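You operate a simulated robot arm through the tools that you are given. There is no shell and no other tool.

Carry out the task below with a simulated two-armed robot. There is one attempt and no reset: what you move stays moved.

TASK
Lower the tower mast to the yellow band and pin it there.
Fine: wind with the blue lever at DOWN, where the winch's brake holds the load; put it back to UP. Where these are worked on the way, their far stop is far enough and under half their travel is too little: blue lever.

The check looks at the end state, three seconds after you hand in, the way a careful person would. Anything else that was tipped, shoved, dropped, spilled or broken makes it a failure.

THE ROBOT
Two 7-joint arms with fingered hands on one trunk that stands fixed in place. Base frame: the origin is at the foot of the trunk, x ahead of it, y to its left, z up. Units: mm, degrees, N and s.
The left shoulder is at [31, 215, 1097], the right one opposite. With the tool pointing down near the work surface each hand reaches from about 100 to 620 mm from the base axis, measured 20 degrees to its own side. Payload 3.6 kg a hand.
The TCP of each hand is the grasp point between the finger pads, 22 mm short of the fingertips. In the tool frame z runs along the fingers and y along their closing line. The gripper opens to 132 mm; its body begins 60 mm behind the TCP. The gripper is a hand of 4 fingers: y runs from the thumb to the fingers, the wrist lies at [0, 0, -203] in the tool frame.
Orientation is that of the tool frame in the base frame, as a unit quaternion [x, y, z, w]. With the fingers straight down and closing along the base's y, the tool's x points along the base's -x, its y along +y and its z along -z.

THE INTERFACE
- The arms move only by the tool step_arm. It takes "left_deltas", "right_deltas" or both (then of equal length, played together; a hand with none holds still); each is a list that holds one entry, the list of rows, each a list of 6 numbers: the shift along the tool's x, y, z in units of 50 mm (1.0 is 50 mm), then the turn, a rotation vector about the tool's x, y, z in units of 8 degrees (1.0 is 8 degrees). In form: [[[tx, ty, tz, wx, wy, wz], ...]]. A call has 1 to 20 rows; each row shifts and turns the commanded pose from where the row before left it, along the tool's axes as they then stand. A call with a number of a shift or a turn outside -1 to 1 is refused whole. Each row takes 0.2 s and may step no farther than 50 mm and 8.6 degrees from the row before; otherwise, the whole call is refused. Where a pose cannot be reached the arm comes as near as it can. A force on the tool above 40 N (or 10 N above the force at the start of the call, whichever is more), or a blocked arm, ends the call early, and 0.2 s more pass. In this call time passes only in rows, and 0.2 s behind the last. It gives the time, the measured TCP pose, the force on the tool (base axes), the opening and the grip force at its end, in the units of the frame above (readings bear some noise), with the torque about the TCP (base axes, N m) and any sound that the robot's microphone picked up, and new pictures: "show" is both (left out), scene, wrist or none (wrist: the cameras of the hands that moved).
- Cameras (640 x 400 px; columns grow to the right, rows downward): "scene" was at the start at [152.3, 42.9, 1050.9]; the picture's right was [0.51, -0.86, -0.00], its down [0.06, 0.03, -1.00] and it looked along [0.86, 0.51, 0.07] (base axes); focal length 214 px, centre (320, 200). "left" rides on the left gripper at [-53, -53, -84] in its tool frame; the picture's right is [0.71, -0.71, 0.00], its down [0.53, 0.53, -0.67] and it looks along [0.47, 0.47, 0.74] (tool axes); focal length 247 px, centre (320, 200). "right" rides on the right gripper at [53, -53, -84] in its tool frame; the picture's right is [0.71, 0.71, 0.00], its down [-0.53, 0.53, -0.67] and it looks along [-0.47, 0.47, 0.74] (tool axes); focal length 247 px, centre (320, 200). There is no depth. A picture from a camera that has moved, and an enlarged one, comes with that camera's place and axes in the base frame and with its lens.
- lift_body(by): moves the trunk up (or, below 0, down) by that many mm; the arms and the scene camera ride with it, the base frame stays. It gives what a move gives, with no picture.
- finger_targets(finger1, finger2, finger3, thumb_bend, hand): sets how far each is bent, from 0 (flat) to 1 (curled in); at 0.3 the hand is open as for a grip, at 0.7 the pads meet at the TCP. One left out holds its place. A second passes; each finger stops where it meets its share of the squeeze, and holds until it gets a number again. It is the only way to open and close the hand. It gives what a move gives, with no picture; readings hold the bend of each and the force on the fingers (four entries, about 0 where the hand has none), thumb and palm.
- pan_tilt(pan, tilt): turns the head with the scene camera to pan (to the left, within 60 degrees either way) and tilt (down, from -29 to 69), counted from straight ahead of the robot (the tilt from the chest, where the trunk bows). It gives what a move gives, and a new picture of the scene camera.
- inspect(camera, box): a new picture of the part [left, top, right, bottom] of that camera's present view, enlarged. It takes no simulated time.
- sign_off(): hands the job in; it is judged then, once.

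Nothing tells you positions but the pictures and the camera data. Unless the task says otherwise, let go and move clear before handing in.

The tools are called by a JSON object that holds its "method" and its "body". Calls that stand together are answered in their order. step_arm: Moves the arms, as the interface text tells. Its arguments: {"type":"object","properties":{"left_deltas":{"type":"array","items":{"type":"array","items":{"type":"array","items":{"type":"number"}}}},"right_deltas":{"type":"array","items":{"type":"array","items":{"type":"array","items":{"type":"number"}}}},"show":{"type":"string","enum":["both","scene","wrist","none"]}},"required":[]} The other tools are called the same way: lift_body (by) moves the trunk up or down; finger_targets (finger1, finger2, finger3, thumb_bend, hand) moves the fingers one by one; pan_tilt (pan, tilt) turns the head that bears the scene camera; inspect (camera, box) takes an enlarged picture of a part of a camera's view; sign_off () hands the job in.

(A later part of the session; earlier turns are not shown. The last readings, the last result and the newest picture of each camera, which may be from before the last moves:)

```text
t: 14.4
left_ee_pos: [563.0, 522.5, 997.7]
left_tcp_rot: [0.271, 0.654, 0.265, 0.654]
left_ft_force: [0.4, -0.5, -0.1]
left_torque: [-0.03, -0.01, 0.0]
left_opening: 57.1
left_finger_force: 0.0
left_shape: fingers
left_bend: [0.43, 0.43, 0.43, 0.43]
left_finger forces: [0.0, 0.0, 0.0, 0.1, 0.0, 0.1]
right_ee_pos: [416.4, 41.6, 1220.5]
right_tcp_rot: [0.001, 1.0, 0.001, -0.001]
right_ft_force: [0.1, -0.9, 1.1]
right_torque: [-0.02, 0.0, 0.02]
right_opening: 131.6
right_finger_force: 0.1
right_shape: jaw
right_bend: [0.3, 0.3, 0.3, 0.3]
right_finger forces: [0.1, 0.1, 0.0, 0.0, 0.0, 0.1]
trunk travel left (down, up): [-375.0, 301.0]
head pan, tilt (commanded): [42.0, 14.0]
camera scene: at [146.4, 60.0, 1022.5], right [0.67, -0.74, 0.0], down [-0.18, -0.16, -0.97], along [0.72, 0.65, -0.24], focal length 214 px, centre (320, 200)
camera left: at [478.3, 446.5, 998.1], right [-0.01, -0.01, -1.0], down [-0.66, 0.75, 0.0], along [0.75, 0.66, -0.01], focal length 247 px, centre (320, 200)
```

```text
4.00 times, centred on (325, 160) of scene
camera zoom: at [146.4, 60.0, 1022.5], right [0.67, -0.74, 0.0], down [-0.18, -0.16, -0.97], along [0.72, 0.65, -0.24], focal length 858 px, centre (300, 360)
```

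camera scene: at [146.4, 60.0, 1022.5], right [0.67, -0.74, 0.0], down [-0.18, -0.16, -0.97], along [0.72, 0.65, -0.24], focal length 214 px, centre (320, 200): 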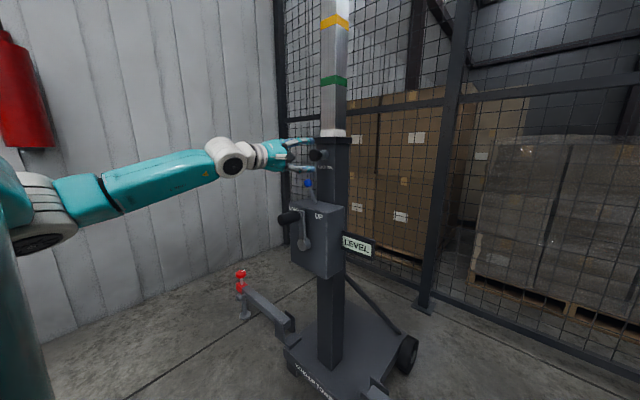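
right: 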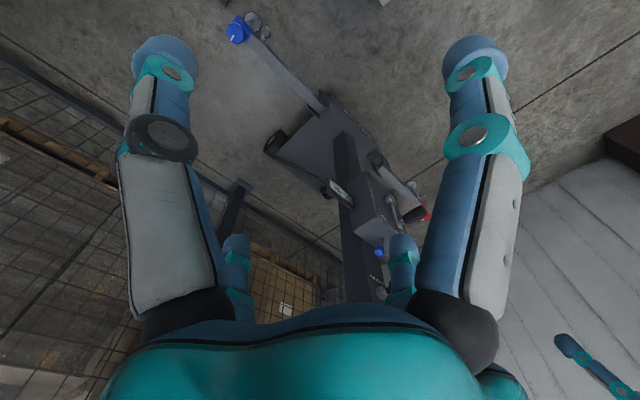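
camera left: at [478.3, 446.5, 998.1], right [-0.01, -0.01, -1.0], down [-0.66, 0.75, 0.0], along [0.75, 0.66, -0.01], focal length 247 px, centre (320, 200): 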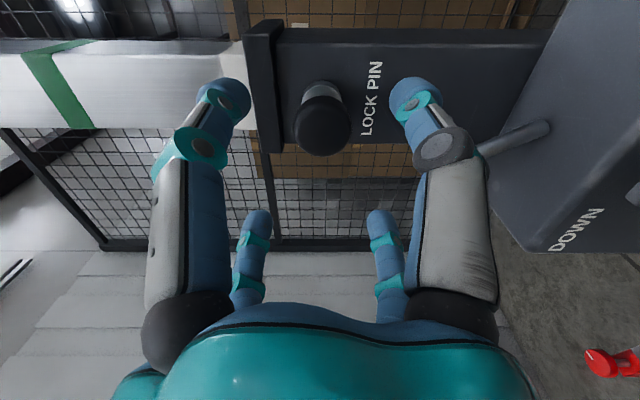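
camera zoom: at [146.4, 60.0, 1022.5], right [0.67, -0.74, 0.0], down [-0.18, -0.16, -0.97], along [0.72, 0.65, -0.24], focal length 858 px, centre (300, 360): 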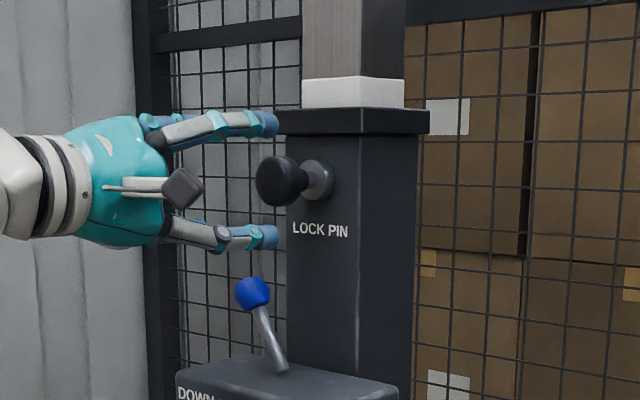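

The knob is centred between the four fingers at about [635,520,995]. I'll open slightly more and slide the hand straight forward over the knob.

{"method": "finger_targets", "body": {"hand": "left", "finger1": 0.4, "finger2": 0.4, "finger3": 0.4, "thumb_bend": 0.4}}

{"method": "step_arm", "body": {"left_deltas": [[[0, -0.0175, 0.35, 0, 0, 0], [0, -0.0175, 0.35, 0, 0, 0], [0, -0.0175, 0.35, 0, 0, 0], [0, -0.0175, 0.35, 0, 0, 0]]], "show": "wrist"}}

{"method": "inspect", "body": {"camera": "scene", "box": [270, 110, 380, 210]}}

```text
t: 15.4
left_ee_pos: [561.4, 521.8, 997.0]
left_tcp_rot: [0.272, 0.655, 0.266, 0.653]
left_ft_force: [0.7, 0.8, 0.3]
left_torque: [-0.01, -0.02, 0.02]
left_opening: 64.4
left_finger_force: 0.0
left_shape: fingers
left_bend: [0.4, 0.4, 0.4, 0.4]
left_finger forces: [0.1, 0.1, 0.1, 0.0, 0.0, 0.1]
right_ee_pos: [418.1, 42.2, 1221.5]
right_tcp_rot: [0.0, 1.0, 0.0, 0.0]
right_ft_force: [0.7, 0.2, 0.0]
right_torque: [0.01, -0.02, -0.03]
right_opening: 131.9
right_finger_force: 0.1
right_shape: jaw
right_bend: [0.3, 0.3, 0.3, 0.3]
right_finger forces: [0.0, 0.0, 0.0, 0.0, 0.0, 0.1]
trunk travel left (down, up): [-375.0, 301.0]
head pan, tilt (commanded): [42.0, 14.0]
```

```text
t: 16.4
left_ee_pos: [632.9, 519.3, 994.8]
left_tcp_rot: [0.273, 0.655, 0.265, 0.653]
left_ft_force: [-0.3, 0.7, -0.3]
left_torque: [0.0, 0.02, 0.02]
left_opening: 64.3
left_finger_force: 0.0
left_shape: fingers
left_bend: [0.4, 0.4, 0.4, 0.4]
left_finger forces: [0.0, 0.1, 0.0, 0.0, 0.0, 0.1]
right_ee_pos: [416.7, 43.5, 1220.4]
right_tcp_rot: [0.0, 1.0, 0.0, -0.001]
right_ft_force: [-0.1, -0.3, -0.8]
right_torque: [-0.01, -0.01, 0.0]
right_opening: 132.1
right_finger_force: 0.0
right_shape: jaw
right_bend: [0.3, 0.3, 0.3, 0.3]
right_finger forces: [0.1, 0.0, 0.1, 0.0, 0.0, 0.0]
trunk travel left (down, up): [-375.0, 301.0]
head pan, tilt (commanded): [42.0, 14.0]
camera left: at [549.2, 443.6, 995.8], right [-0.01, -0.01, -1.0], down [-0.66, 0.75, 0.0], along [0.75, 0.66, -0.01], focal length 247 px, centre (320, 200)
```

left: 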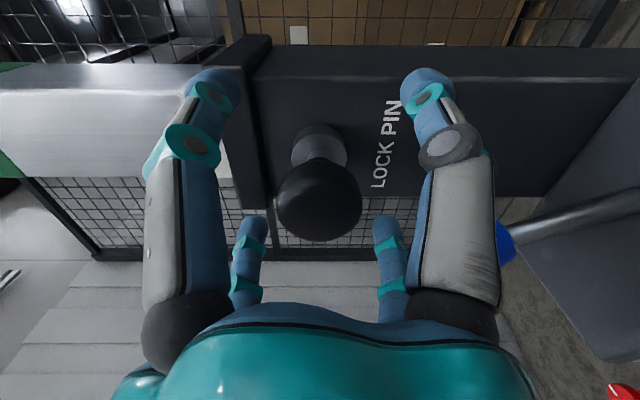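

```text
4.00 times, centred on (325, 160) of scene
camera zoom: at [146.3, 60.0, 1022.5], right [0.67, -0.74, 0.0], down [-0.18, -0.16, -0.97], along [0.72, 0.65, -0.24], focal length 858 px, centre (300, 360)
```

zoom: 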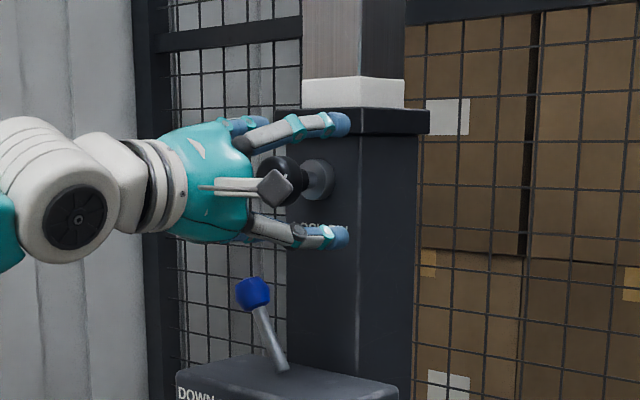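

The knob sits between the fingers. I'll close on it now.

{"method": "finger_targets", "body": {"hand": "left", "finger1": 0.75, "finger2": 0.75, "finger3": 0.75, "thumb_bend": 0.75}}

{"method": "inspect", "body": {"camera": "left", "box": [160, 40, 480, 290]}}

{"method": "inspect", "body": {"camera": "scene", "box": [270, 110, 380, 210]}}

```text
t: 17.4
left_ee_pos: [632.4, 518.2, 994.5]
left_tcp_rot: [0.273, 0.655, 0.265, 0.653]
left_ft_force: [2.3, -2.0, -2.3]
left_torque: [0.04, 0.0, 0.05]
left_opening: 7.1
left_finger_force: 21.1
left_shape: fingers
left_bend: [0.63, 0.62, 0.63, 0.65]
left_finger forces: [8.7, 9.6, 8.8, 0.1, 14.0, 0.0]
right_ee_pos: [417.8, 41.9, 1219.6]
right_tcp_rot: [0.0, 1.0, 0.0, -0.001]
right_ft_force: [-0.3, -0.4, -0.4]
right_torque: [-0.01, 0.0, -0.02]
right_opening: 131.8
right_finger_force: 0.0
right_shape: jaw
right_bend: [0.3, 0.3, 0.3, 0.3]
right_finger forces: [0.0, 0.0, 0.0, 0.0, 0.0, 0.1]
trunk travel left (down, up): [-375.0, 301.0]
head pan, tilt (commanded): [42.0, 14.0]
```

```text
1.60 times, centred on (320, 165) of left
camera zoom: at [549.4, 443.1, 995.5], right [-0.01, -0.01, -1.0], down [-0.66, 0.75, 0.0], along [0.75, 0.66, -0.01], focal length 395 px, centre (320, 256)
```

zoom: 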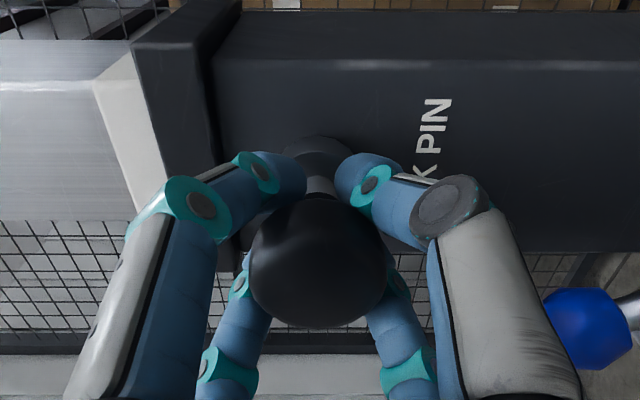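

```text
4.00 times, centred on (325, 160) of scene
camera zoom: at [146.7, 59.9, 1022.4], right [0.67, -0.74, 0.0], down [-0.18, -0.16, -0.97], along [0.72, 0.65, -0.24], focal length 858 px, centre (300, 360)
```

zoom: 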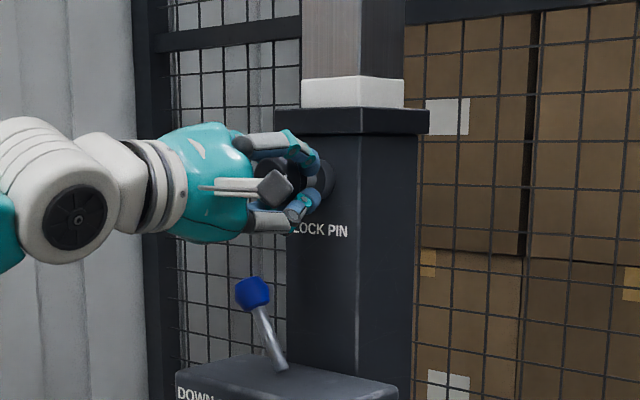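

The fingers are hooked behind the knob. I'll pull straight back (-x) in small steps and watch the force.

{"method": "step_arm", "body": {"left_deltas": [[[0, 0, -0.1, 0, 0, 0], [0, 0, -0.1, 0, 0, 0], [0, 0, -0.1, 0, 0, 0], [0, 0, -0.1, 0, 0, 0]]], "show": "wrist"}}

{"method": "inspect", "body": {"camera": "scene", "box": [270, 80, 380, 210]}}

```text
t: 18.4
left_ee_pos: [613.4, 518.3, 995.6]
left_tcp_rot: [0.272, 0.655, 0.266, 0.653]
left_ft_force: [1.0, -4.5, -7.3]
left_torque: [0.01, 0.02, 0.04]
left_opening: 7.2
left_finger_force: 21.1
left_shape: fingers
left_bend: [0.63, 0.62, 0.63, 0.65]
left_finger forces: [8.7, 9.3, 9.2, 0.0, 15.2, 0.1]
right_ee_pos: [417.8, 42.3, 1220.0]
right_tcp_rot: [0.001, 1.0, 0.0, -0.001]
right_ft_force: [0.2, 0.4, 0.5]
right_torque: [0.0, 0.02, 0.0]
right_opening: 132.0
right_finger_force: 0.1
right_shape: jaw
right_bend: [0.3, 0.3, 0.3, 0.3]
right_finger forces: [0.0, 0.0, 0.0, 0.0, 0.0, 0.0]
trunk travel left (down, up): [-375.0, 301.0]
head pan, tilt (commanded): [42.0, 14.0]
camera left: at [528.7, 443.2, 995.9], right [-0.01, -0.01, -1.0], down [-0.66, 0.75, 0.0], along [0.75, 0.66, -0.01], focal length 247 px, centre (320, 200)
```

left: 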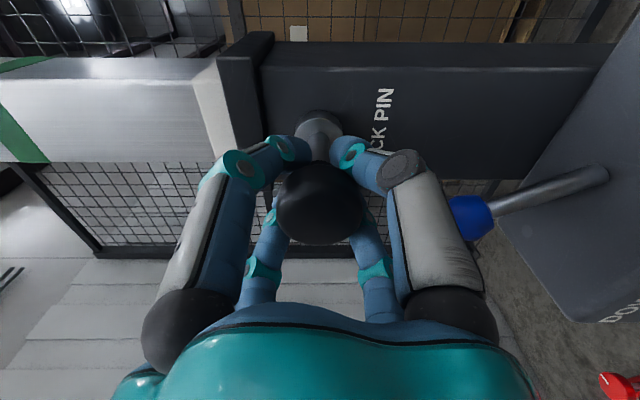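

```text
3.08 times, centred on (325, 145) of scene
camera zoom: at [146.8, 60.0, 1022.4], right [0.67, -0.74, 0.0], down [-0.18, -0.16, -0.97], along [0.72, 0.65, -0.24], focal length 660 px, centre (305, 369)
```

zoom: 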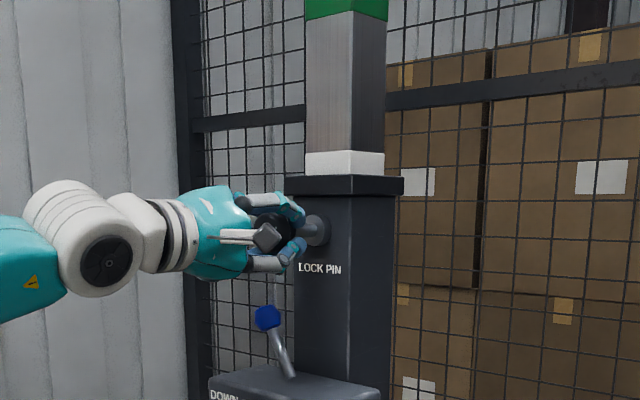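

The pin slides out easily (about 20 mm so far) and the mast hasn't moved. I'll keep pulling to find its outer stop.

{"method": "step_arm", "body": {"left_deltas": [[[0, 0, -0.1, 0, 0, 0], [0, 0, -0.1, 0, 0, 0], [0, 0, -0.1, 0, 0, 0]]], "show": "wrist"}}

{"method": "inspect", "body": {"camera": "scene", "box": [270, 80, 380, 210]}}

```text
t: 19.2
left_ee_pos: [598.3, 519.0, 993.9]
left_tcp_rot: [0.274, 0.655, 0.264, 0.653]
left_ft_force: [13.3, -5.1, -6.9]
left_torque: [0.03, 0.03, 0.01]
left_opening: 7.3
left_finger_force: 22.3
left_shape: fingers
left_bend: [0.63, 0.62, 0.63, 0.65]
left_finger forces: [9.5, 9.9, 9.6, 0.0, 16.4, 0.0]
right_ee_pos: [419.7, 42.1, 1218.4]
right_tcp_rot: [0.001, 1.0, 0.0, -0.002]
right_ft_force: [0.4, -0.7, -0.7]
right_torque: [0.04, 0.01, -0.01]
right_opening: 131.9
right_finger_force: 0.1
right_shape: jaw
right_bend: [0.3, 0.3, 0.3, 0.3]
right_finger forces: [0.1, 0.1, 0.1, 0.0, 0.0, 0.0]
trunk travel left (down, up): [-375.0, 301.0]
head pan, tilt (commanded): [42.0, 14.0]
camera left: at [515.4, 443.3, 995.9], right [-0.01, -0.01, -1.0], down [-0.66, 0.75, 0.0], along [0.75, 0.66, -0.01], focal length 247 px, centre (320, 200)
```

left: 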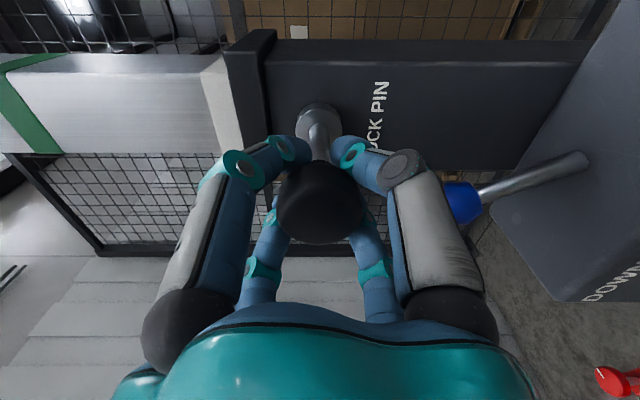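

```text
3.08 times, centred on (325, 145) of scene
camera zoom: at [148.3, 59.9, 1022.2], right [0.67, -0.74, 0.0], down [-0.18, -0.16, -0.97], along [0.72, 0.65, -0.24], focal length 660 px, centre (305, 369)
```

zoom: 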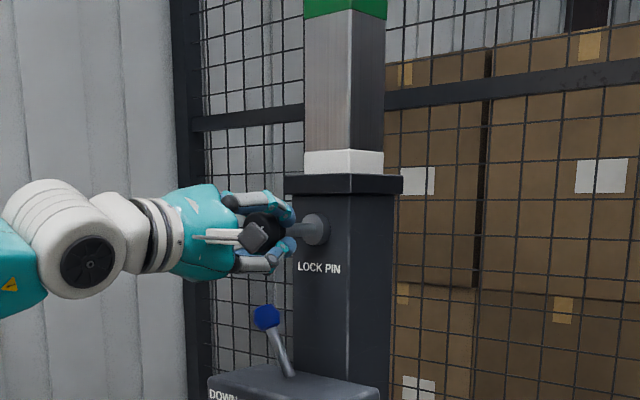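

The pull force is rising (13 N), so the stop may be close. I'll pull a little more in small steps.

{"method": "step_arm", "body": {"left_deltas": [[[0, 0, -0.06, 0, 0, 0], [0, 0, -0.06, 0, 0, 0]]], "show": "wrist"}}

```text
t: 20.0
left_ee_pos: [595.2, 518.5, 994.8]
left_tcp_rot: [0.273, 0.655, 0.264, 0.654]
left_ft_force: [44.6, -2.8, -2.8]
left_torque: [0.02, 0.01, 0.01]
left_opening: 8.5
left_finger_force: 27.0
left_shape: fingers
left_bend: [0.63, 0.62, 0.63, 0.64]
left_finger forces: [13.1, 11.9, 12.3, 0.0, 16.6, 0.1]
right_ee_pos: [420.3, 42.5, 1219.2]
right_tcp_rot: [0.0, 1.0, -0.001, -0.002]
right_ft_force: [-0.1, 0.7, -0.4]
right_torque: [0.01, 0.01, -0.01]
right_opening: 131.9
right_finger_force: 0.0
right_shape: jaw
right_bend: [0.3, 0.3, 0.3, 0.3]
right_finger forces: [0.0, 0.0, 0.0, 0.1, 0.0, 0.0]
trunk travel left (down, up): [-375.0, 301.0]
head pan, tilt (commanded): [42.0, 14.0]
stopped in row 2 (left hand): the force on the tool passed its limit at 42 N (the readings are from after the stop); the commanded pose is now the measured one
camera left: at [512.2, 443.3, 995.7], right [-0.01, -0.01, -1.0], down [-0.66, 0.75, 0.0], along [0.75, 0.66, -0.01], focal length 247 px, centre (320, 200)
```

left: 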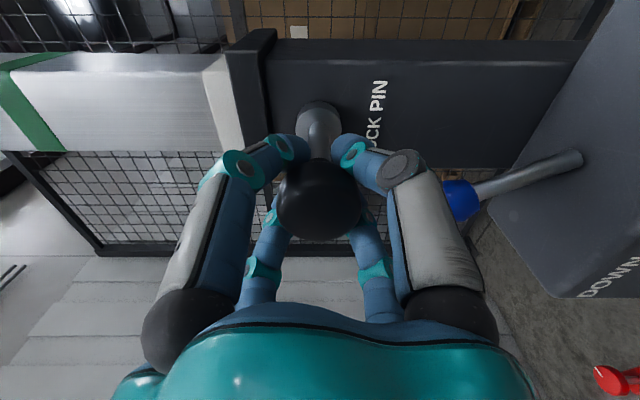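

The pin is at its outer stop (about 36 mm travel). I'll ease the tension and open the fingers to see whether the pin stays out.

{"method": "step_arm", "body": {"left_deltas": [[[0, 0, 0.04, 0, 0, 0]]], "show": "none"}}

{"method": "finger_targets", "body": {"hand": "left", "finger1": 0.4, "finger2": 0.4, "finger3": 0.4, "thumb_bend": 0.4}}

{"method": "inspect", "body": {"camera": "left", "box": [160, 40, 480, 290]}}

{"method": "inspect", "body": {"camera": "scene", "box": [270, 80, 380, 210]}}

```text
t: 20.4
left_ee_pos: [597.4, 519.4, 993.5]
left_tcp_rot: [0.272, 0.655, 0.264, 0.654]
left_ft_force: [41.1, -6.0, -4.8]
left_torque: [0.01, 0.06, -0.04]
left_opening: 8.6
left_finger_force: 25.7
left_shape: fingers
left_bend: [0.63, 0.62, 0.63, 0.64]
left_finger forces: [12.5, 10.5, 11.4, 0.0, 16.9, 0.0]
right_ee_pos: [421.7, 42.2, 1219.6]
right_tcp_rot: [0.0, 1.0, 0.0, -0.002]
right_ft_force: [0.2, 0.0, 0.5]
right_torque: [0.0, -0.03, -0.02]
right_opening: 131.9
right_finger_force: 0.0
right_shape: jaw
right_bend: [0.3, 0.3, 0.3, 0.3]
right_finger forces: [0.0, 0.1, 0.1, 0.0, 0.1, 0.0]
trunk travel left (down, up): [-375.0, 301.0]
head pan, tilt (commanded): [42.0, 14.0]
```

```text
t: 21.4
left_ee_pos: [592.0, 520.8, 998.7]
left_tcp_rot: [0.272, 0.652, 0.267, 0.655]
left_ft_force: [0.4, -0.1, 0.9]
left_torque: [0.02, 0.04, 0.0]
left_opening: 64.5
left_finger_force: 0.0
left_shape: fingers
left_bend: [0.4, 0.4, 0.4, 0.4]
left_finger forces: [0.1, 0.0, 0.0, 0.0, 0.0, 0.0]
right_ee_pos: [414.7, 41.6, 1220.4]
right_tcp_rot: [0.0, 1.0, 0.001, 0.0]
right_ft_force: [-0.2, -0.4, -0.1]
right_torque: [0.02, 0.0, 0.01]
right_opening: 132.1
right_finger_force: 0.0
right_shape: jaw
right_bend: [0.3, 0.3, 0.3, 0.3]
right_finger forces: [0.0, 0.0, 0.0, 0.1, 0.0, 0.0]
trunk travel left (down, up): [-375.0, 301.0]
head pan, tilt (commanded): [42.0, 14.0]
```

```text
1.60 times, centred on (320, 165) of left
camera zoom: at [507.8, 444.7, 998.8], right [0.0, -0.01, -1.0], down [-0.66, 0.75, 0.0], along [0.75, 0.66, 0.0], focal length 395 px, centre (320, 256)
```

zoom: 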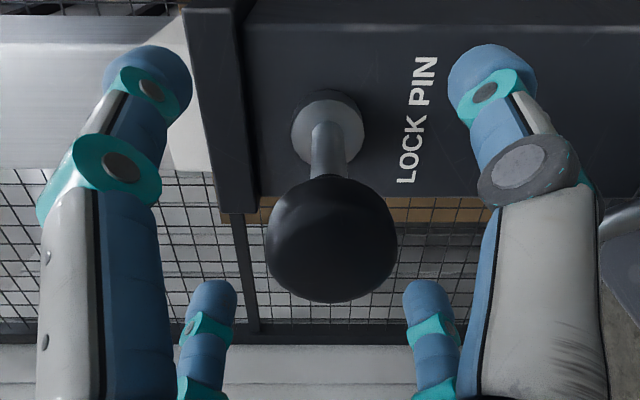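

```text
3.08 times, centred on (325, 145) of scene
camera zoom: at [145.9, 60.3, 1022.6], right [0.67, -0.74, 0.0], down [-0.18, -0.16, -0.97], along [0.72, 0.65, -0.24], focal length 660 px, centre (305, 369)
```

zoom: 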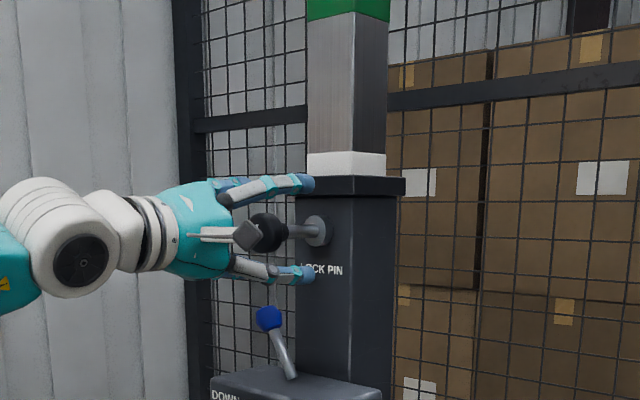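

The pin stays pulled out by itself. I'll retract the hand straight back off the knob, then lower the trunk so the hand comes level with the crank handle.

{"method": "step_arm", "body": {"left_deltas": [[[0, 0, -0.5, 0, 0, 0], [0, 0, -0.7, 0, 0, 0], [0, 0, -0.7, 0, 0, 0], [0, 0, -0.7, 0, 0, 0], [0, 0, -0.64, 0, 0, 0]]], "show": "both"}}

{"method": "inspect", "body": {"camera": "scene", "box": [270, 80, 380, 210]}}

```text
t: 22.6
left_ee_pos: [427.8, 522.4, 999.8]
left_tcp_rot: [0.271, 0.652, 0.266, 0.656]
left_ft_force: [0.4, 0.3, 0.1]
left_torque: [0.0, -0.01, 0.0]
left_opening: 64.4
left_finger_force: 0.2
left_shape: fingers
left_bend: [0.4, 0.4, 0.4, 0.4]
left_finger forces: [0.1, 0.1, 0.0, 0.0, 0.0, 0.0]
right_ee_pos: [414.6, 42.4, 1222.3]
right_tcp_rot: [0.0, 1.0, -0.001, 0.0]
right_ft_force: [0.3, 0.2, 0.2]
right_torque: [0.0, 0.01, -0.01]
right_opening: 131.6
right_finger_force: 0.0
right_shape: jaw
right_bend: [0.3, 0.3, 0.3, 0.3]
right_finger forces: [0.0, 0.0, 0.1, 0.0, 0.0, 0.0]
trunk travel left (down, up): [-375.0, 301.0]
head pan, tilt (commanded): [42.0, 14.0]
camera scene: at [145.4, 60.0, 1022.7], right [0.67, -0.74, 0.0], down [-0.18, -0.16, -0.97], along [0.72, 0.65, -0.24], focal length 214 px, centre (320, 200)
camera left: at [344.2, 447.3, 999.4], right [0.0, -0.01, -1.0], down [-0.66, 0.75, -0.01], along [0.75, 0.66, 0.0], focal length 247 px, centre (320, 200)
```

scene: 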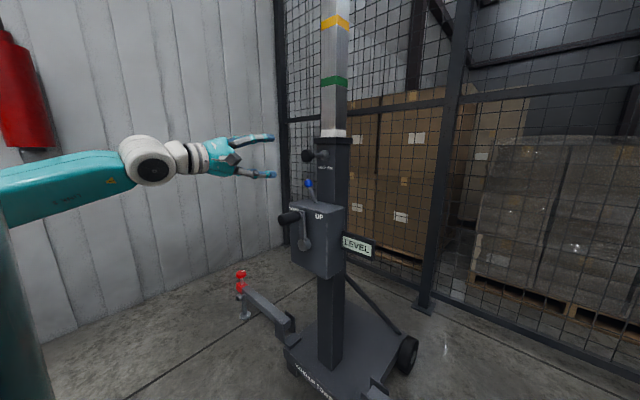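
left: 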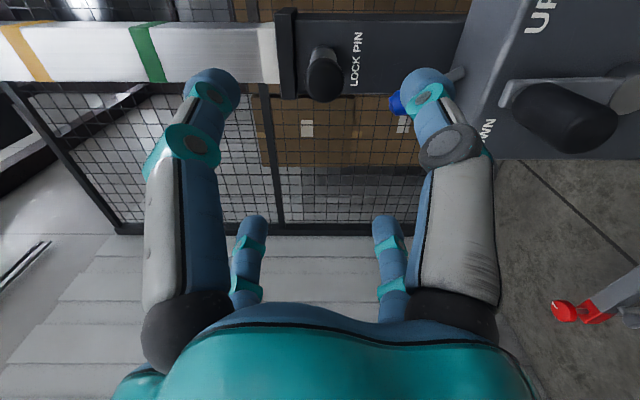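

```text
3.08 times, centred on (325, 145) of scene
camera zoom: at [145.4, 60.0, 1022.7], right [0.67, -0.74, 0.0], down [-0.18, -0.16, -0.97], along [0.72, 0.65, -0.24], focal length 660 px, centre (305, 369)
```

zoom: 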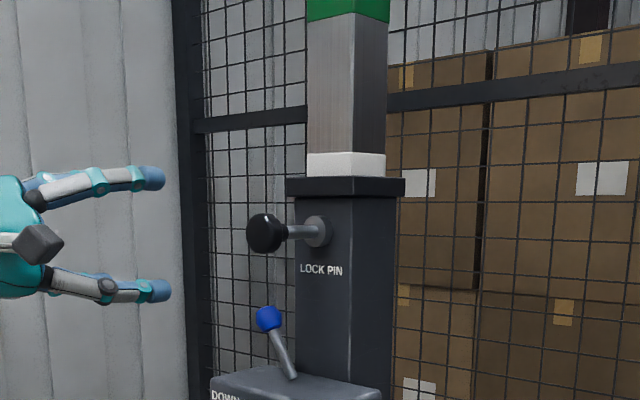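

The pin stays fully out, and the lever is at DOWN. I'll lower the trunk by 172 mm and re-aim the head.

{"method": "lift_body", "body": {"by": -172}}

{"method": "pan_tilt", "body": {"pan": 42, "tilt": -12}}

{"method": "inspect", "body": {"camera": "left", "box": [200, 0, 460, 200]}}

```text
t: 24.5
left_ee_pos: [429.4, 521.7, 826.8]
left_tcp_rot: [0.272, 0.652, 0.266, 0.656]
left_ft_force: [1.0, 0.5, 0.3]
left_torque: [0.01, 0.03, 0.02]
left_opening: 64.4
left_finger_force: 0.0
left_shape: fingers
left_bend: [0.4, 0.4, 0.4, 0.4]
left_finger forces: [0.0, 0.1, 0.1, 0.0, 0.1, 0.0]
right_ee_pos: [415.1, 43.0, 1049.8]
right_tcp_rot: [0.001, 1.0, 0.0, 0.0]
right_ft_force: [-0.2, 0.4, 0.5]
right_torque: [0.01, -0.03, -0.02]
right_opening: 132.0
right_finger_force: 0.1
right_shape: jaw
right_bend: [0.3, 0.3, 0.3, 0.3]
right_finger forces: [0.0, 0.0, 0.0, 0.1, 0.1, 0.0]
trunk travel left (down, up): [-203.0, 473.0]
head pan, tilt (commanded): [42.0, 14.0]
```

```text
t: 25.4
left_ee_pos: [430.2, 519.9, 825.9]
left_tcp_rot: [0.271, 0.653, 0.266, 0.655]
left_ft_force: [0.6, -0.6, -0.4]
left_torque: [0.05, -0.05, -0.01]
left_opening: 64.4
left_finger_force: 0.1
left_shape: fingers
left_bend: [0.4, 0.4, 0.4, 0.4]
left_finger forces: [0.0, 0.1, 0.1, 0.0, 0.0, 0.0]
right_ee_pos: [415.7, 41.9, 1049.3]
right_tcp_rot: [0.0, 1.0, 0.0, 0.001]
right_ft_force: [0.5, -0.7, 0.0]
right_torque: [0.01, -0.03, -0.04]
right_opening: 131.9
right_finger_force: 0.1
right_shape: jaw
right_bend: [0.3, 0.3, 0.3, 0.3]
right_finger forces: [0.0, 0.0, 0.0, 0.1, 0.0, 0.0]
trunk travel left (down, up): [-203.0, 473.0]
head pan, tilt (commanded): [42.0, -12.0]
camera scene: at [141.6, 53.0, 883.9], right [0.67, -0.74, 0.0], down [0.15, 0.14, -0.98], along [0.73, 0.65, 0.21], focal length 214 px, centre (320, 200)
```

scene: 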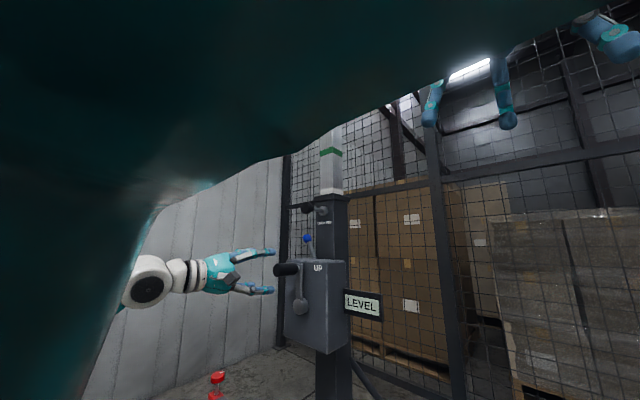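

```text
2.00 times, centred on (330, 100) of left
camera zoom: at [346.4, 445.4, 826.8], right [0.0, -0.01, -1.0], down [-0.66, 0.75, 0.0], along [0.75, 0.66, 0.0], focal length 494 px, centre (300, 400)
```

zoom: 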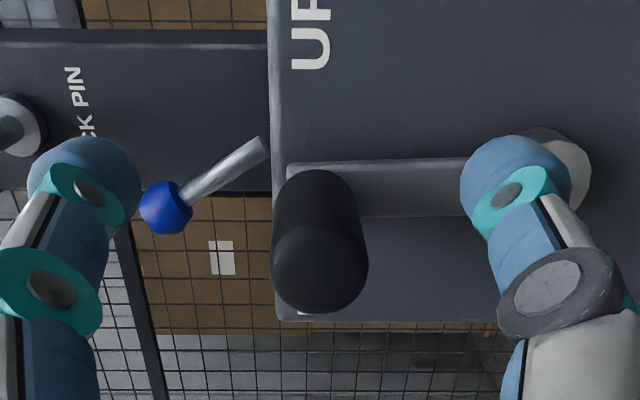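

The handle axis is at about y=520, z≈820, from x≈495 to 559, aligned with the hand. I'll slide the open hand forward over it.

{"method": "step_arm", "body": {"left_deltas": [[[0.021, -0.0215, 0.415, 0, 0, 0], [0.021, -0.0215, 0.415, 0, 0, 0], [0.021, -0.0215, 0.415, 0, 0, 0], [0.021, -0.0215, 0.415, 0, 0, 0]]], "show": "both"}}

{"method": "inspect", "body": {"camera": "scene", "box": [240, 190, 380, 350]}}

```text
t: 26.4
left_ee_pos: [513.2, 520.4, 821.7]
left_tcp_rot: [0.272, 0.653, 0.266, 0.655]
left_ft_force: [-0.2, 0.0, -0.2]
left_torque: [-0.01, -0.05, -0.03]
left_opening: 64.2
left_finger_force: 0.1
left_shape: fingers
left_bend: [0.4, 0.4, 0.4, 0.4]
left_finger forces: [0.0, 0.0, 0.0, 0.1, 0.1, 0.1]
right_ee_pos: [415.9, 43.1, 1048.7]
right_tcp_rot: [0.0, 1.0, 0.0, 0.0]
right_ft_force: [0.1, -0.1, -0.1]
right_torque: [0.01, 0.02, 0.0]
right_opening: 132.0
right_finger_force: 0.1
right_shape: jaw
right_bend: [0.3, 0.3, 0.3, 0.3]
right_finger forces: [0.0, 0.0, 0.0, 0.0, 0.1, 0.0]
trunk travel left (down, up): [-203.0, 473.0]
head pan, tilt (commanded): [42.0, -12.0]
camera scene: at [141.8, 53.0, 883.9], right [0.67, -0.74, 0.0], down [0.15, 0.14, -0.98], along [0.73, 0.65, 0.21], focal length 214 px, centre (320, 200)
camera left: at [429.5, 444.7, 821.0], right [0.0, -0.01, -1.0], down [-0.66, 0.75, 0.0], along [0.75, 0.66, 0.0], focal length 247 px, centre (320, 200)
```

scene: 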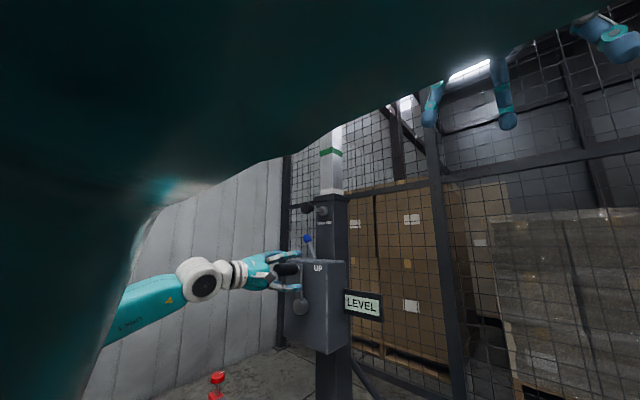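
left: 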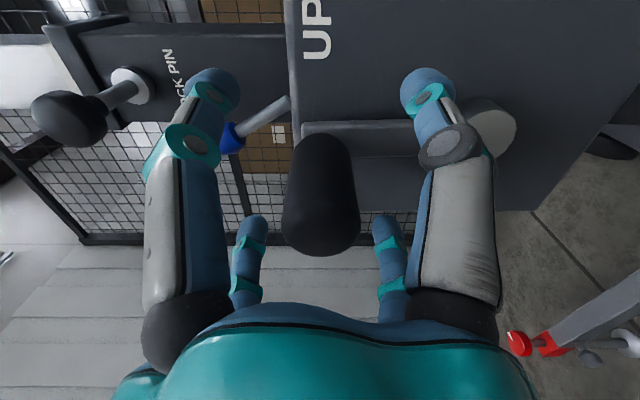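

```text
2.50 times, centred on (310, 270) of scene
camera zoom: at [141.8, 53.0, 883.9], right [0.67, -0.74, 0.0], down [0.15, 0.14, -0.98], along [0.73, 0.65, 0.21], focal length 536 px, centre (345, 25)
```

zoom: 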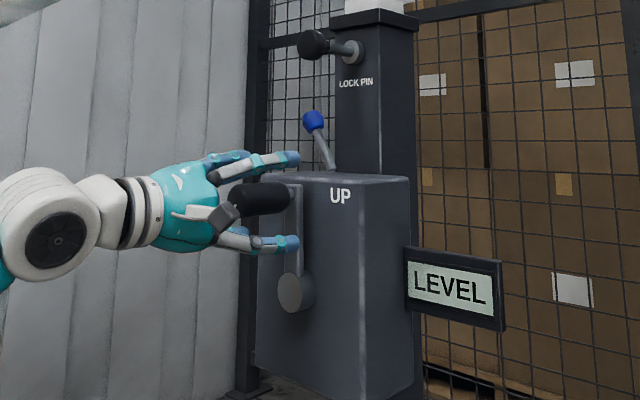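

The handle is centred in the hand. I'll close the fingers around it to find the contact bends.

{"method": "finger_targets", "body": {"hand": "left", "finger1": 0.7, "finger2": 0.7, "finger3": 0.7, "thumb_bend": 0.7}}

{"method": "inspect", "body": {"camera": "left", "box": [160, 40, 480, 290]}}

```text
t: 27.4
left_ee_pos: [513.2, 520.9, 820.3]
left_tcp_rot: [0.272, 0.653, 0.266, 0.655]
left_ft_force: [1.4, 0.6, -1.3]
left_torque: [-0.01, 0.05, 0.04]
left_opening: 11.1
left_finger_force: 13.9
left_shape: fingers
left_bend: [0.63, 0.6, 0.6, 0.64]
left_finger forces: [5.0, 7.3, 7.2, 0.0, 7.8, 0.0]
right_ee_pos: [414.8, 42.5, 1049.0]
right_tcp_rot: [0.0, 1.0, 0.0, 0.0]
right_ft_force: [0.7, 0.2, 1.1]
right_torque: [0.0, 0.02, 0.01]
right_opening: 131.8
right_finger_force: 0.1
right_shape: jaw
right_bend: [0.3, 0.3, 0.3, 0.3]
right_finger forces: [0.1, 0.0, 0.0, 0.1, 0.0, 0.1]
trunk travel left (down, up): [-203.0, 473.0]
head pan, tilt (commanded): [42.0, -12.0]
```

```text
1.60 times, centred on (320, 165) of left
camera zoom: at [429.3, 444.8, 820.9], right [0.0, -0.01, -1.0], down [-0.66, 0.75, 0.0], along [0.75, 0.66, 0.0], focal length 395 px, centre (320, 256)
```

zoom: 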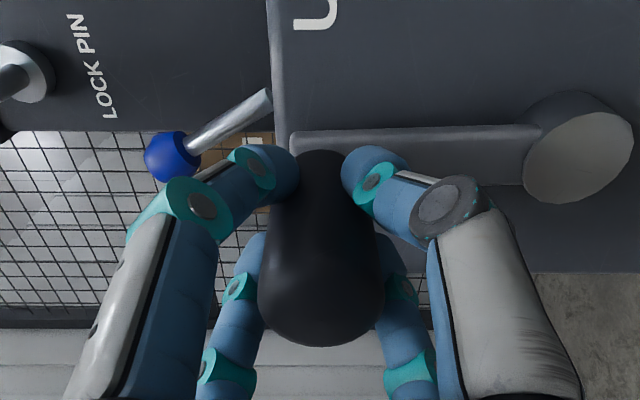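

The grip is good. I'll test turning the crank 30° counter-clockwise (handle from top toward +y) and see what the mast does.

{"method": "inspect", "body": {"camera": "scene", "box": [300, 130, 370, 220]}}

{"method": "step_arm", "body": {"left_deltas": [[[0.281, 0.234, 0, 0, 0, 0], [0.318, 0.182, 0, 0, 0, 0], [0.345, 0.124, 0, 0, 0, 0]]], "show": "wrist"}}

{"method": "inspect", "body": {"camera": "scene", "box": [300, 130, 370, 220]}}

```text
4.44 times, centred on (335, 175) of scene
camera zoom: at [141.9, 53.1, 883.9], right [0.67, -0.74, 0.0], down [0.15, 0.14, -0.98], along [0.73, 0.65, 0.21], focal length 953 px, centre (253, 311)
```

zoom: 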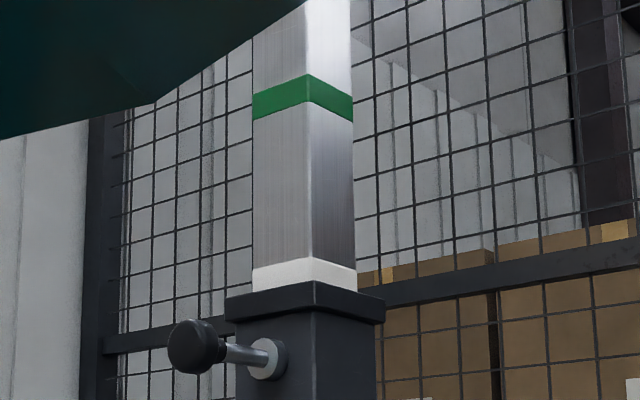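

```text
t: 28.2
left_ee_pos: [513.5, 573.3, 804.1]
left_tcp_rot: [0.272, 0.654, 0.264, 0.654]
left_ft_force: [-6.9, -9.4, -8.3]
left_torque: [0.01, 0.19, -0.18]
left_opening: 12.4
left_finger_force: 17.2
left_shape: fingers
left_bend: [0.63, 0.61, 0.6, 0.63]
left_finger forces: [6.6, 6.7, 8.8, 0.0, 11.8, 0.0]
right_ee_pos: [416.2, 41.7, 1048.5]
right_tcp_rot: [0.001, 1.0, 0.0, 0.0]
right_ft_force: [0.1, 0.2, -1.0]
right_torque: [-0.01, 0.02, -0.02]
right_opening: 132.0
right_finger_force: 0.0
right_shape: jaw
right_bend: [0.3, 0.3, 0.3, 0.3]
right_finger forces: [0.0, 0.1, 0.0, 0.0, 0.0, 0.0]
trunk travel left (down, up): [-203.0, 473.0]
head pan, tilt (commanded): [42.0, -12.0]
camera left: at [429.8, 497.0, 805.8], right [0.0, -0.01, -1.0], down [-0.66, 0.75, 0.0], along [0.75, 0.66, -0.01], focal length 247 px, centre (320, 200)
```

left: 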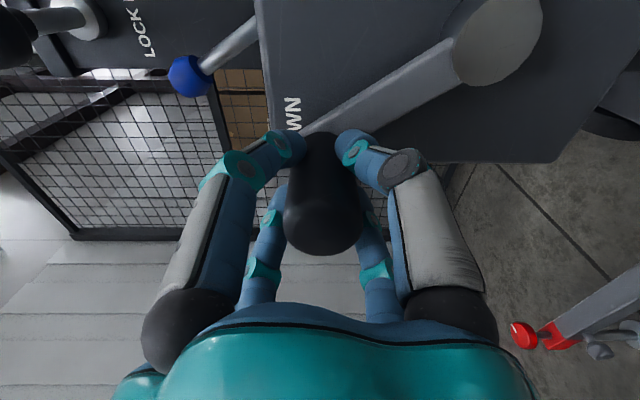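

```text
4.44 times, centred on (335, 175) of scene
camera zoom: at [141.6, 52.7, 883.8], right [0.67, -0.74, 0.0], down [0.15, 0.14, -0.98], along [0.73, 0.65, 0.21], focal length 953 px, centre (253, 311)
```

zoom: 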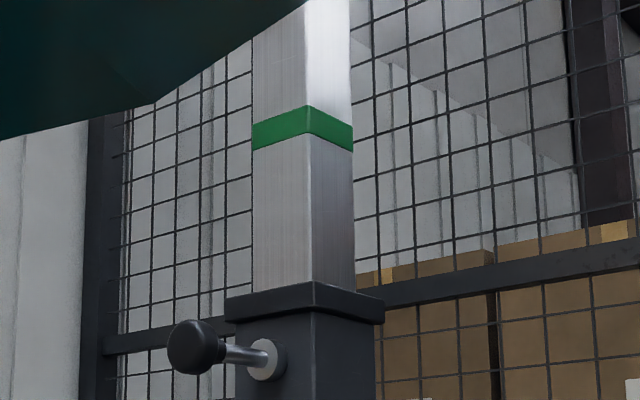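

Counter-clockwise lowers the mast: about 25 mm for 30°, so the 280 mm or so needed is roughly 340° in all. I'll continue along the circle (hub ≈ y 517.5, z 716, r ≈ 104) for another 60°.

{"method": "step_arm", "body": {"left_deltas": [[[0.392, 0.008, 0, 0, 0, 0], [0.362, -0.016, 0, 0, 0, 0], [0.354, -0.079, 0, 0, 0, 0], [0.335, -0.139, 0, 0, 0, 0], [0.306, -0.195, 0, 0, 0, 0], [0.267, -0.245, 0, 0, 0, 0]]], "show": "both"}}

{"method": "inspect", "body": {"camera": "scene", "box": [300, 130, 370, 220]}}

```text
t: 29.6
left_ee_pos: [513.5, 616.7, 712.6]
left_tcp_rot: [0.274, 0.651, 0.265, 0.657]
left_ft_force: [-8.2, -13.1, 3.8]
left_torque: [0.02, -0.05, -0.27]
left_opening: 12.9
left_finger_force: 18.0
left_shape: fingers
left_bend: [0.62, 0.61, 0.61, 0.63]
left_finger forces: [7.9, 8.9, 7.3, 0.1, 11.3, 0.0]
right_ee_pos: [415.1, 41.7, 1048.7]
right_tcp_rot: [0.001, 1.0, 0.001, 0.0]
right_ft_force: [0.6, 0.0, -0.2]
right_torque: [0.0, 0.0, -0.01]
right_opening: 131.9
right_finger_force: 0.1
right_shape: jaw
right_bend: [0.3, 0.3, 0.3, 0.3]
right_finger forces: [0.0, 0.0, 0.0, 0.0, 0.0, 0.0]
trunk travel left (down, up): [-203.0, 473.0]
head pan, tilt (commanded): [42.0, -12.0]
camera scene: at [140.8, 52.0, 884.2], right [0.67, -0.74, 0.0], down [0.15, 0.14, -0.98], along [0.73, 0.65, 0.21], focal length 214 px, centre (320, 200)
camera left: at [429.8, 542.6, 712.5], right [0.0, 0.0, -1.0], down [-0.66, 0.75, -0.01], along [0.75, 0.66, 0.0], focal length 247 px, centre (320, 200)
```

scene: 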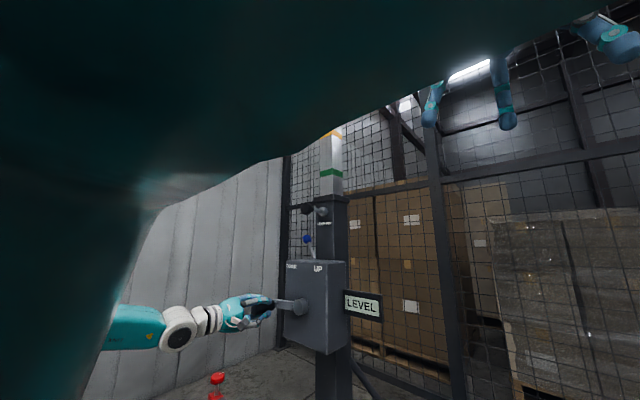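
left: 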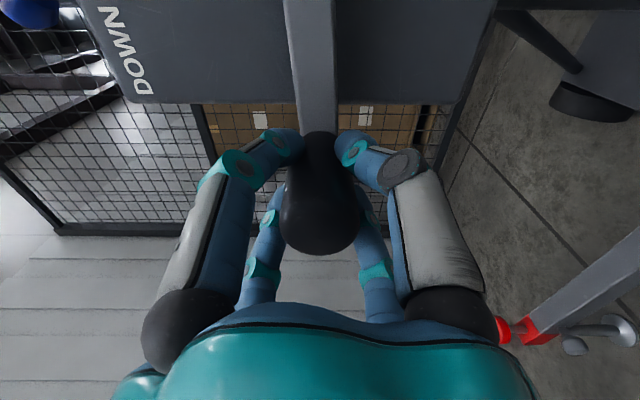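

```text
4.44 times, centred on (335, 175) of scene
camera zoom: at [140.8, 52.0, 884.2], right [0.67, -0.74, 0.0], down [0.15, 0.14, -0.98], along [0.73, 0.65, 0.21], focal length 953 px, centre (253, 311)
```

zoom: 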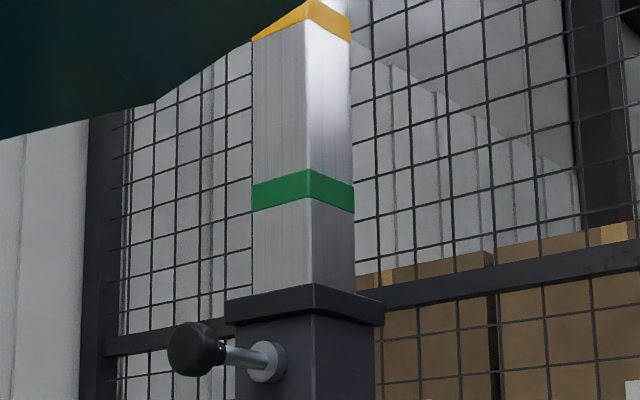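

The mast is coming down smoothly, with yellow now in view. A refit of the circle from the measured points gives centre ≈ (y 519.5, z 722), r ≈ 98. I'll keep turning with that.

{"method": "step_arm", "body": {"left_deltas": [[[0.109, -0.336, 0, 0, 0, 0], [0.14, -0.31, 0, 0, 0, 0], [0.084, -0.33, 0, 0, 0, 0], [0.026, -0.339, 0, 0, 0, 0]]], "show": "wrist"}}

{"method": "inspect", "body": {"camera": "scene", "box": [300, 130, 370, 220]}}

```text
t: 30.6
left_ee_pos: [512.9, 586.5, 649.0]
left_tcp_rot: [0.271, 0.654, 0.266, 0.654]
left_ft_force: [1.1, 6.0, -3.0]
left_torque: [-0.02, 0.07, 0.21]
left_opening: 10.8
left_finger_force: 14.4
left_shape: fingers
left_bend: [0.63, 0.6, 0.6, 0.64]
left_finger forces: [4.5, 7.6, 8.2, 0.0, 7.6, 0.0]
right_ee_pos: [415.3, 42.9, 1049.2]
right_tcp_rot: [0.0, 1.0, 0.0, 0.0]
right_ft_force: [0.3, -0.3, -0.5]
right_torque: [0.0, 0.01, 0.0]
right_opening: 131.6
right_finger_force: 0.0
right_shape: jaw
right_bend: [0.3, 0.3, 0.3, 0.3]
right_finger forces: [0.1, 0.1, 0.1, 0.0, 0.1, 0.0]
trunk travel left (down, up): [-203.0, 473.0]
head pan, tilt (commanded): [42.0, -12.0]
camera left: at [429.5, 510.7, 650.3], right [0.0, -0.01, -1.0], down [-0.66, 0.75, 0.0], along [0.75, 0.66, -0.01], focal length 247 px, centre (320, 200)
```

left: 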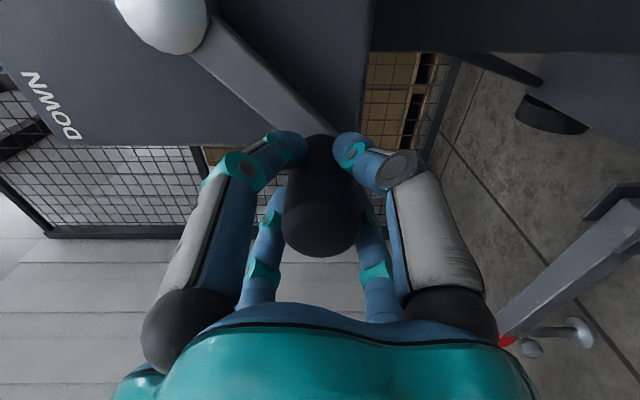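

```text
4.44 times, centred on (335, 175) of scene
camera zoom: at [141.8, 53.5, 883.8], right [0.67, -0.74, 0.0], down [0.15, 0.14, -0.98], along [0.73, 0.65, 0.21], focal length 953 px, centre (253, 311)
```

zoom: 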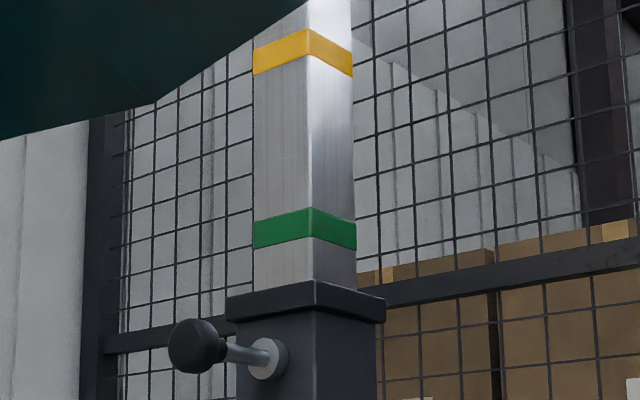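

The mast is about 105 mm down. Refit using all points: centre ≈ (y 514.5, z 719), r ≈ 101. Continuing through the bottom of the circle.

{"method": "step_arm", "body": {"left_deltas": [[[0.017, -0.412, 0, 0, 0, 0], [-0.086, -0.342, 0, 0, 0, 0], [-0.144, -0.321, 0, 0, 0, 0], [-0.198, -0.291, 0, 0, 0, 0], [-0.246, -0.253, 0, 0, 0, 0]]], "show": "wrist"}}

{"method": "inspect", "body": {"camera": "scene", "box": [300, 130, 370, 220]}}

```text
t: 31.8
left_ee_pos: [513.6, 504.7, 619.3]
left_tcp_rot: [0.272, 0.652, 0.266, 0.656]
left_ft_force: [-4.6, 5.4, 7.5]
left_torque: [0.03, -0.22, 0.17]
left_opening: 9.8
left_finger_force: 14.3
left_shape: fingers
left_bend: [0.63, 0.59, 0.61, 0.65]
left_finger forces: [5.4, 10.3, 6.3, 0.1, 6.8, 0.0]
right_ee_pos: [414.9, 43.4, 1050.2]
right_tcp_rot: [0.0, 1.0, 0.0, 0.0]
right_ft_force: [1.1, -0.2, 0.3]
right_torque: [0.05, 0.01, -0.01]
right_opening: 131.7
right_finger_force: 0.0
right_shape: jaw
right_bend: [0.3, 0.3, 0.3, 0.3]
right_finger forces: [0.0, 0.0, 0.0, 0.0, 0.1, 0.0]
trunk travel left (down, up): [-203.0, 473.0]
head pan, tilt (commanded): [42.0, -12.0]
camera left: at [430.0, 429.6, 619.5], right [0.0, -0.01, -1.0], down [-0.66, 0.75, -0.01], along [0.75, 0.66, 0.0], focal length 247 px, centre (320, 200)
```

left: 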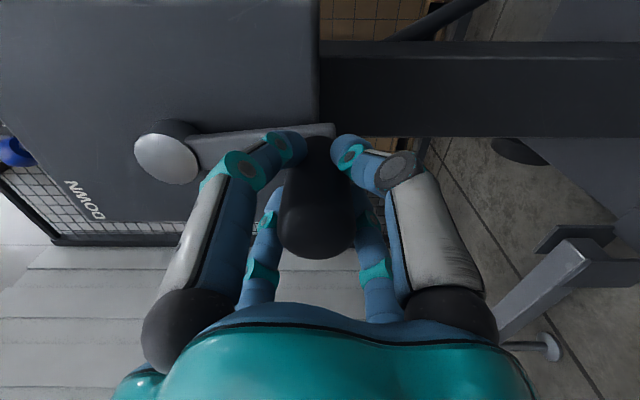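

```text
4.44 times, centred on (335, 175) of scene
camera zoom: at [140.9, 52.9, 884.1], right [0.67, -0.74, 0.0], down [0.15, 0.14, -0.98], along [0.73, 0.65, 0.21], focal length 953 px, centre (253, 311)
```

zoom: 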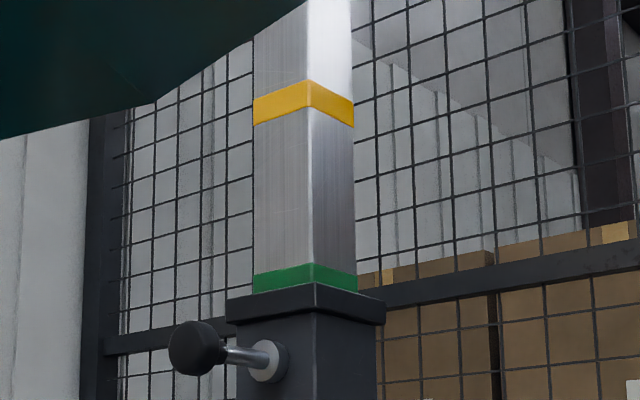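

Green has just reached the cap (about 144 mm down after 183°), and the forces stay small. The refit centre is (y 515, z 720), r = 100. Continuing up the right side.

{"method": "step_arm", "body": {"left_deltas": [[[-0.361, -0.2, 0, 0, 0, 0], [-0.319, -0.141, 0, 0, 0, 0], [-0.339, -0.083, 0, 0, 0, 0], [-0.348, -0.023, 0, 0, 0, 0], [-0.347, 0.038, 0, 0, 0, 0], [-0.335, 0.097, 0, 0, 0, 0], [-0.313, 0.154, 0, 0, 0, 0], [-0.281, 0.206, 0, 0, 0, 0]]], "show": "both"}}

{"method": "inspect", "body": {"camera": "scene", "box": [300, 130, 370, 220]}}

```text
t: 33.6
left_ee_pos: [512.1, 413.9, 711.9]
left_tcp_rot: [0.271, 0.654, 0.265, 0.655]
left_ft_force: [2.8, 10.5, -5.6]
left_torque: [-0.06, 0.14, 0.24]
left_opening: 7.2
left_finger_force: 12.5
left_shape: fingers
left_bend: [0.65, 0.59, 0.59, 0.65]
left_finger forces: [3.1, 7.2, 8.9, 0.1, 5.4, 0.1]
right_ee_pos: [416.3, 43.2, 1048.3]
right_tcp_rot: [0.001, 1.0, -0.001, -0.002]
right_ft_force: [-0.2, -0.3, -0.8]
right_torque: [0.01, 0.0, -0.01]
right_opening: 132.1
right_finger_force: 0.0
right_shape: jaw
right_bend: [0.3, 0.3, 0.3, 0.3]
right_finger forces: [0.0, 0.0, 0.1, 0.0, 0.0, 0.1]
trunk travel left (down, up): [-203.0, 473.0]
head pan, tilt (commanded): [42.0, -12.0]
camera scene: at [142.2, 53.9, 883.7], right [0.67, -0.74, 0.0], down [0.15, 0.14, -0.98], along [0.73, 0.65, 0.21], focal length 214 px, centre (320, 200)
camera left: at [428.7, 337.6, 713.7], right [0.0, -0.01, -1.0], down [-0.66, 0.75, 0.0], along [0.75, 0.66, -0.01], focal length 247 px, centre (320, 200)
```

scene: 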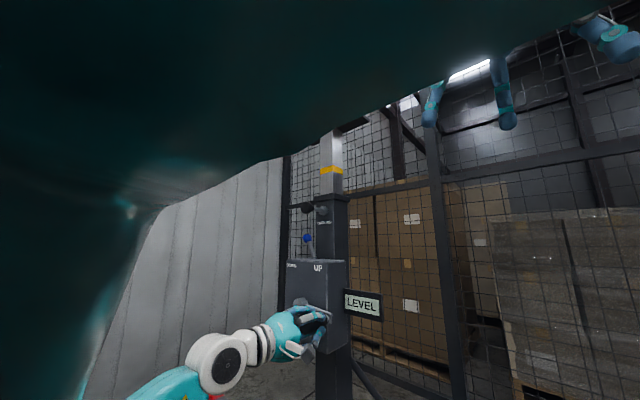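
left: 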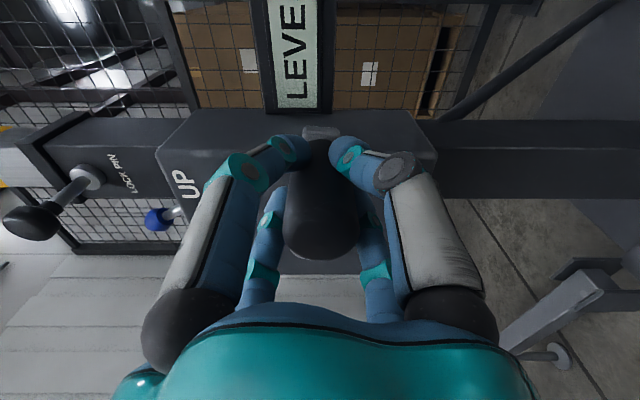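

```text
4.44 times, centred on (335, 175) of scene
camera zoom: at [142.2, 53.9, 883.7], right [0.67, -0.74, 0.0], down [0.15, 0.14, -0.98], along [0.73, 0.65, 0.21], focal length 953 px, centre (253, 311)
```

zoom: 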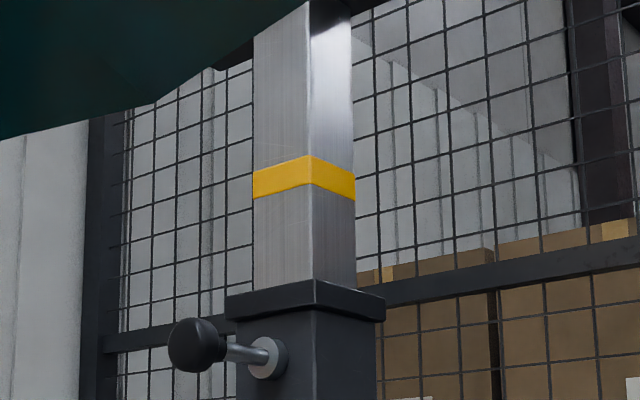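

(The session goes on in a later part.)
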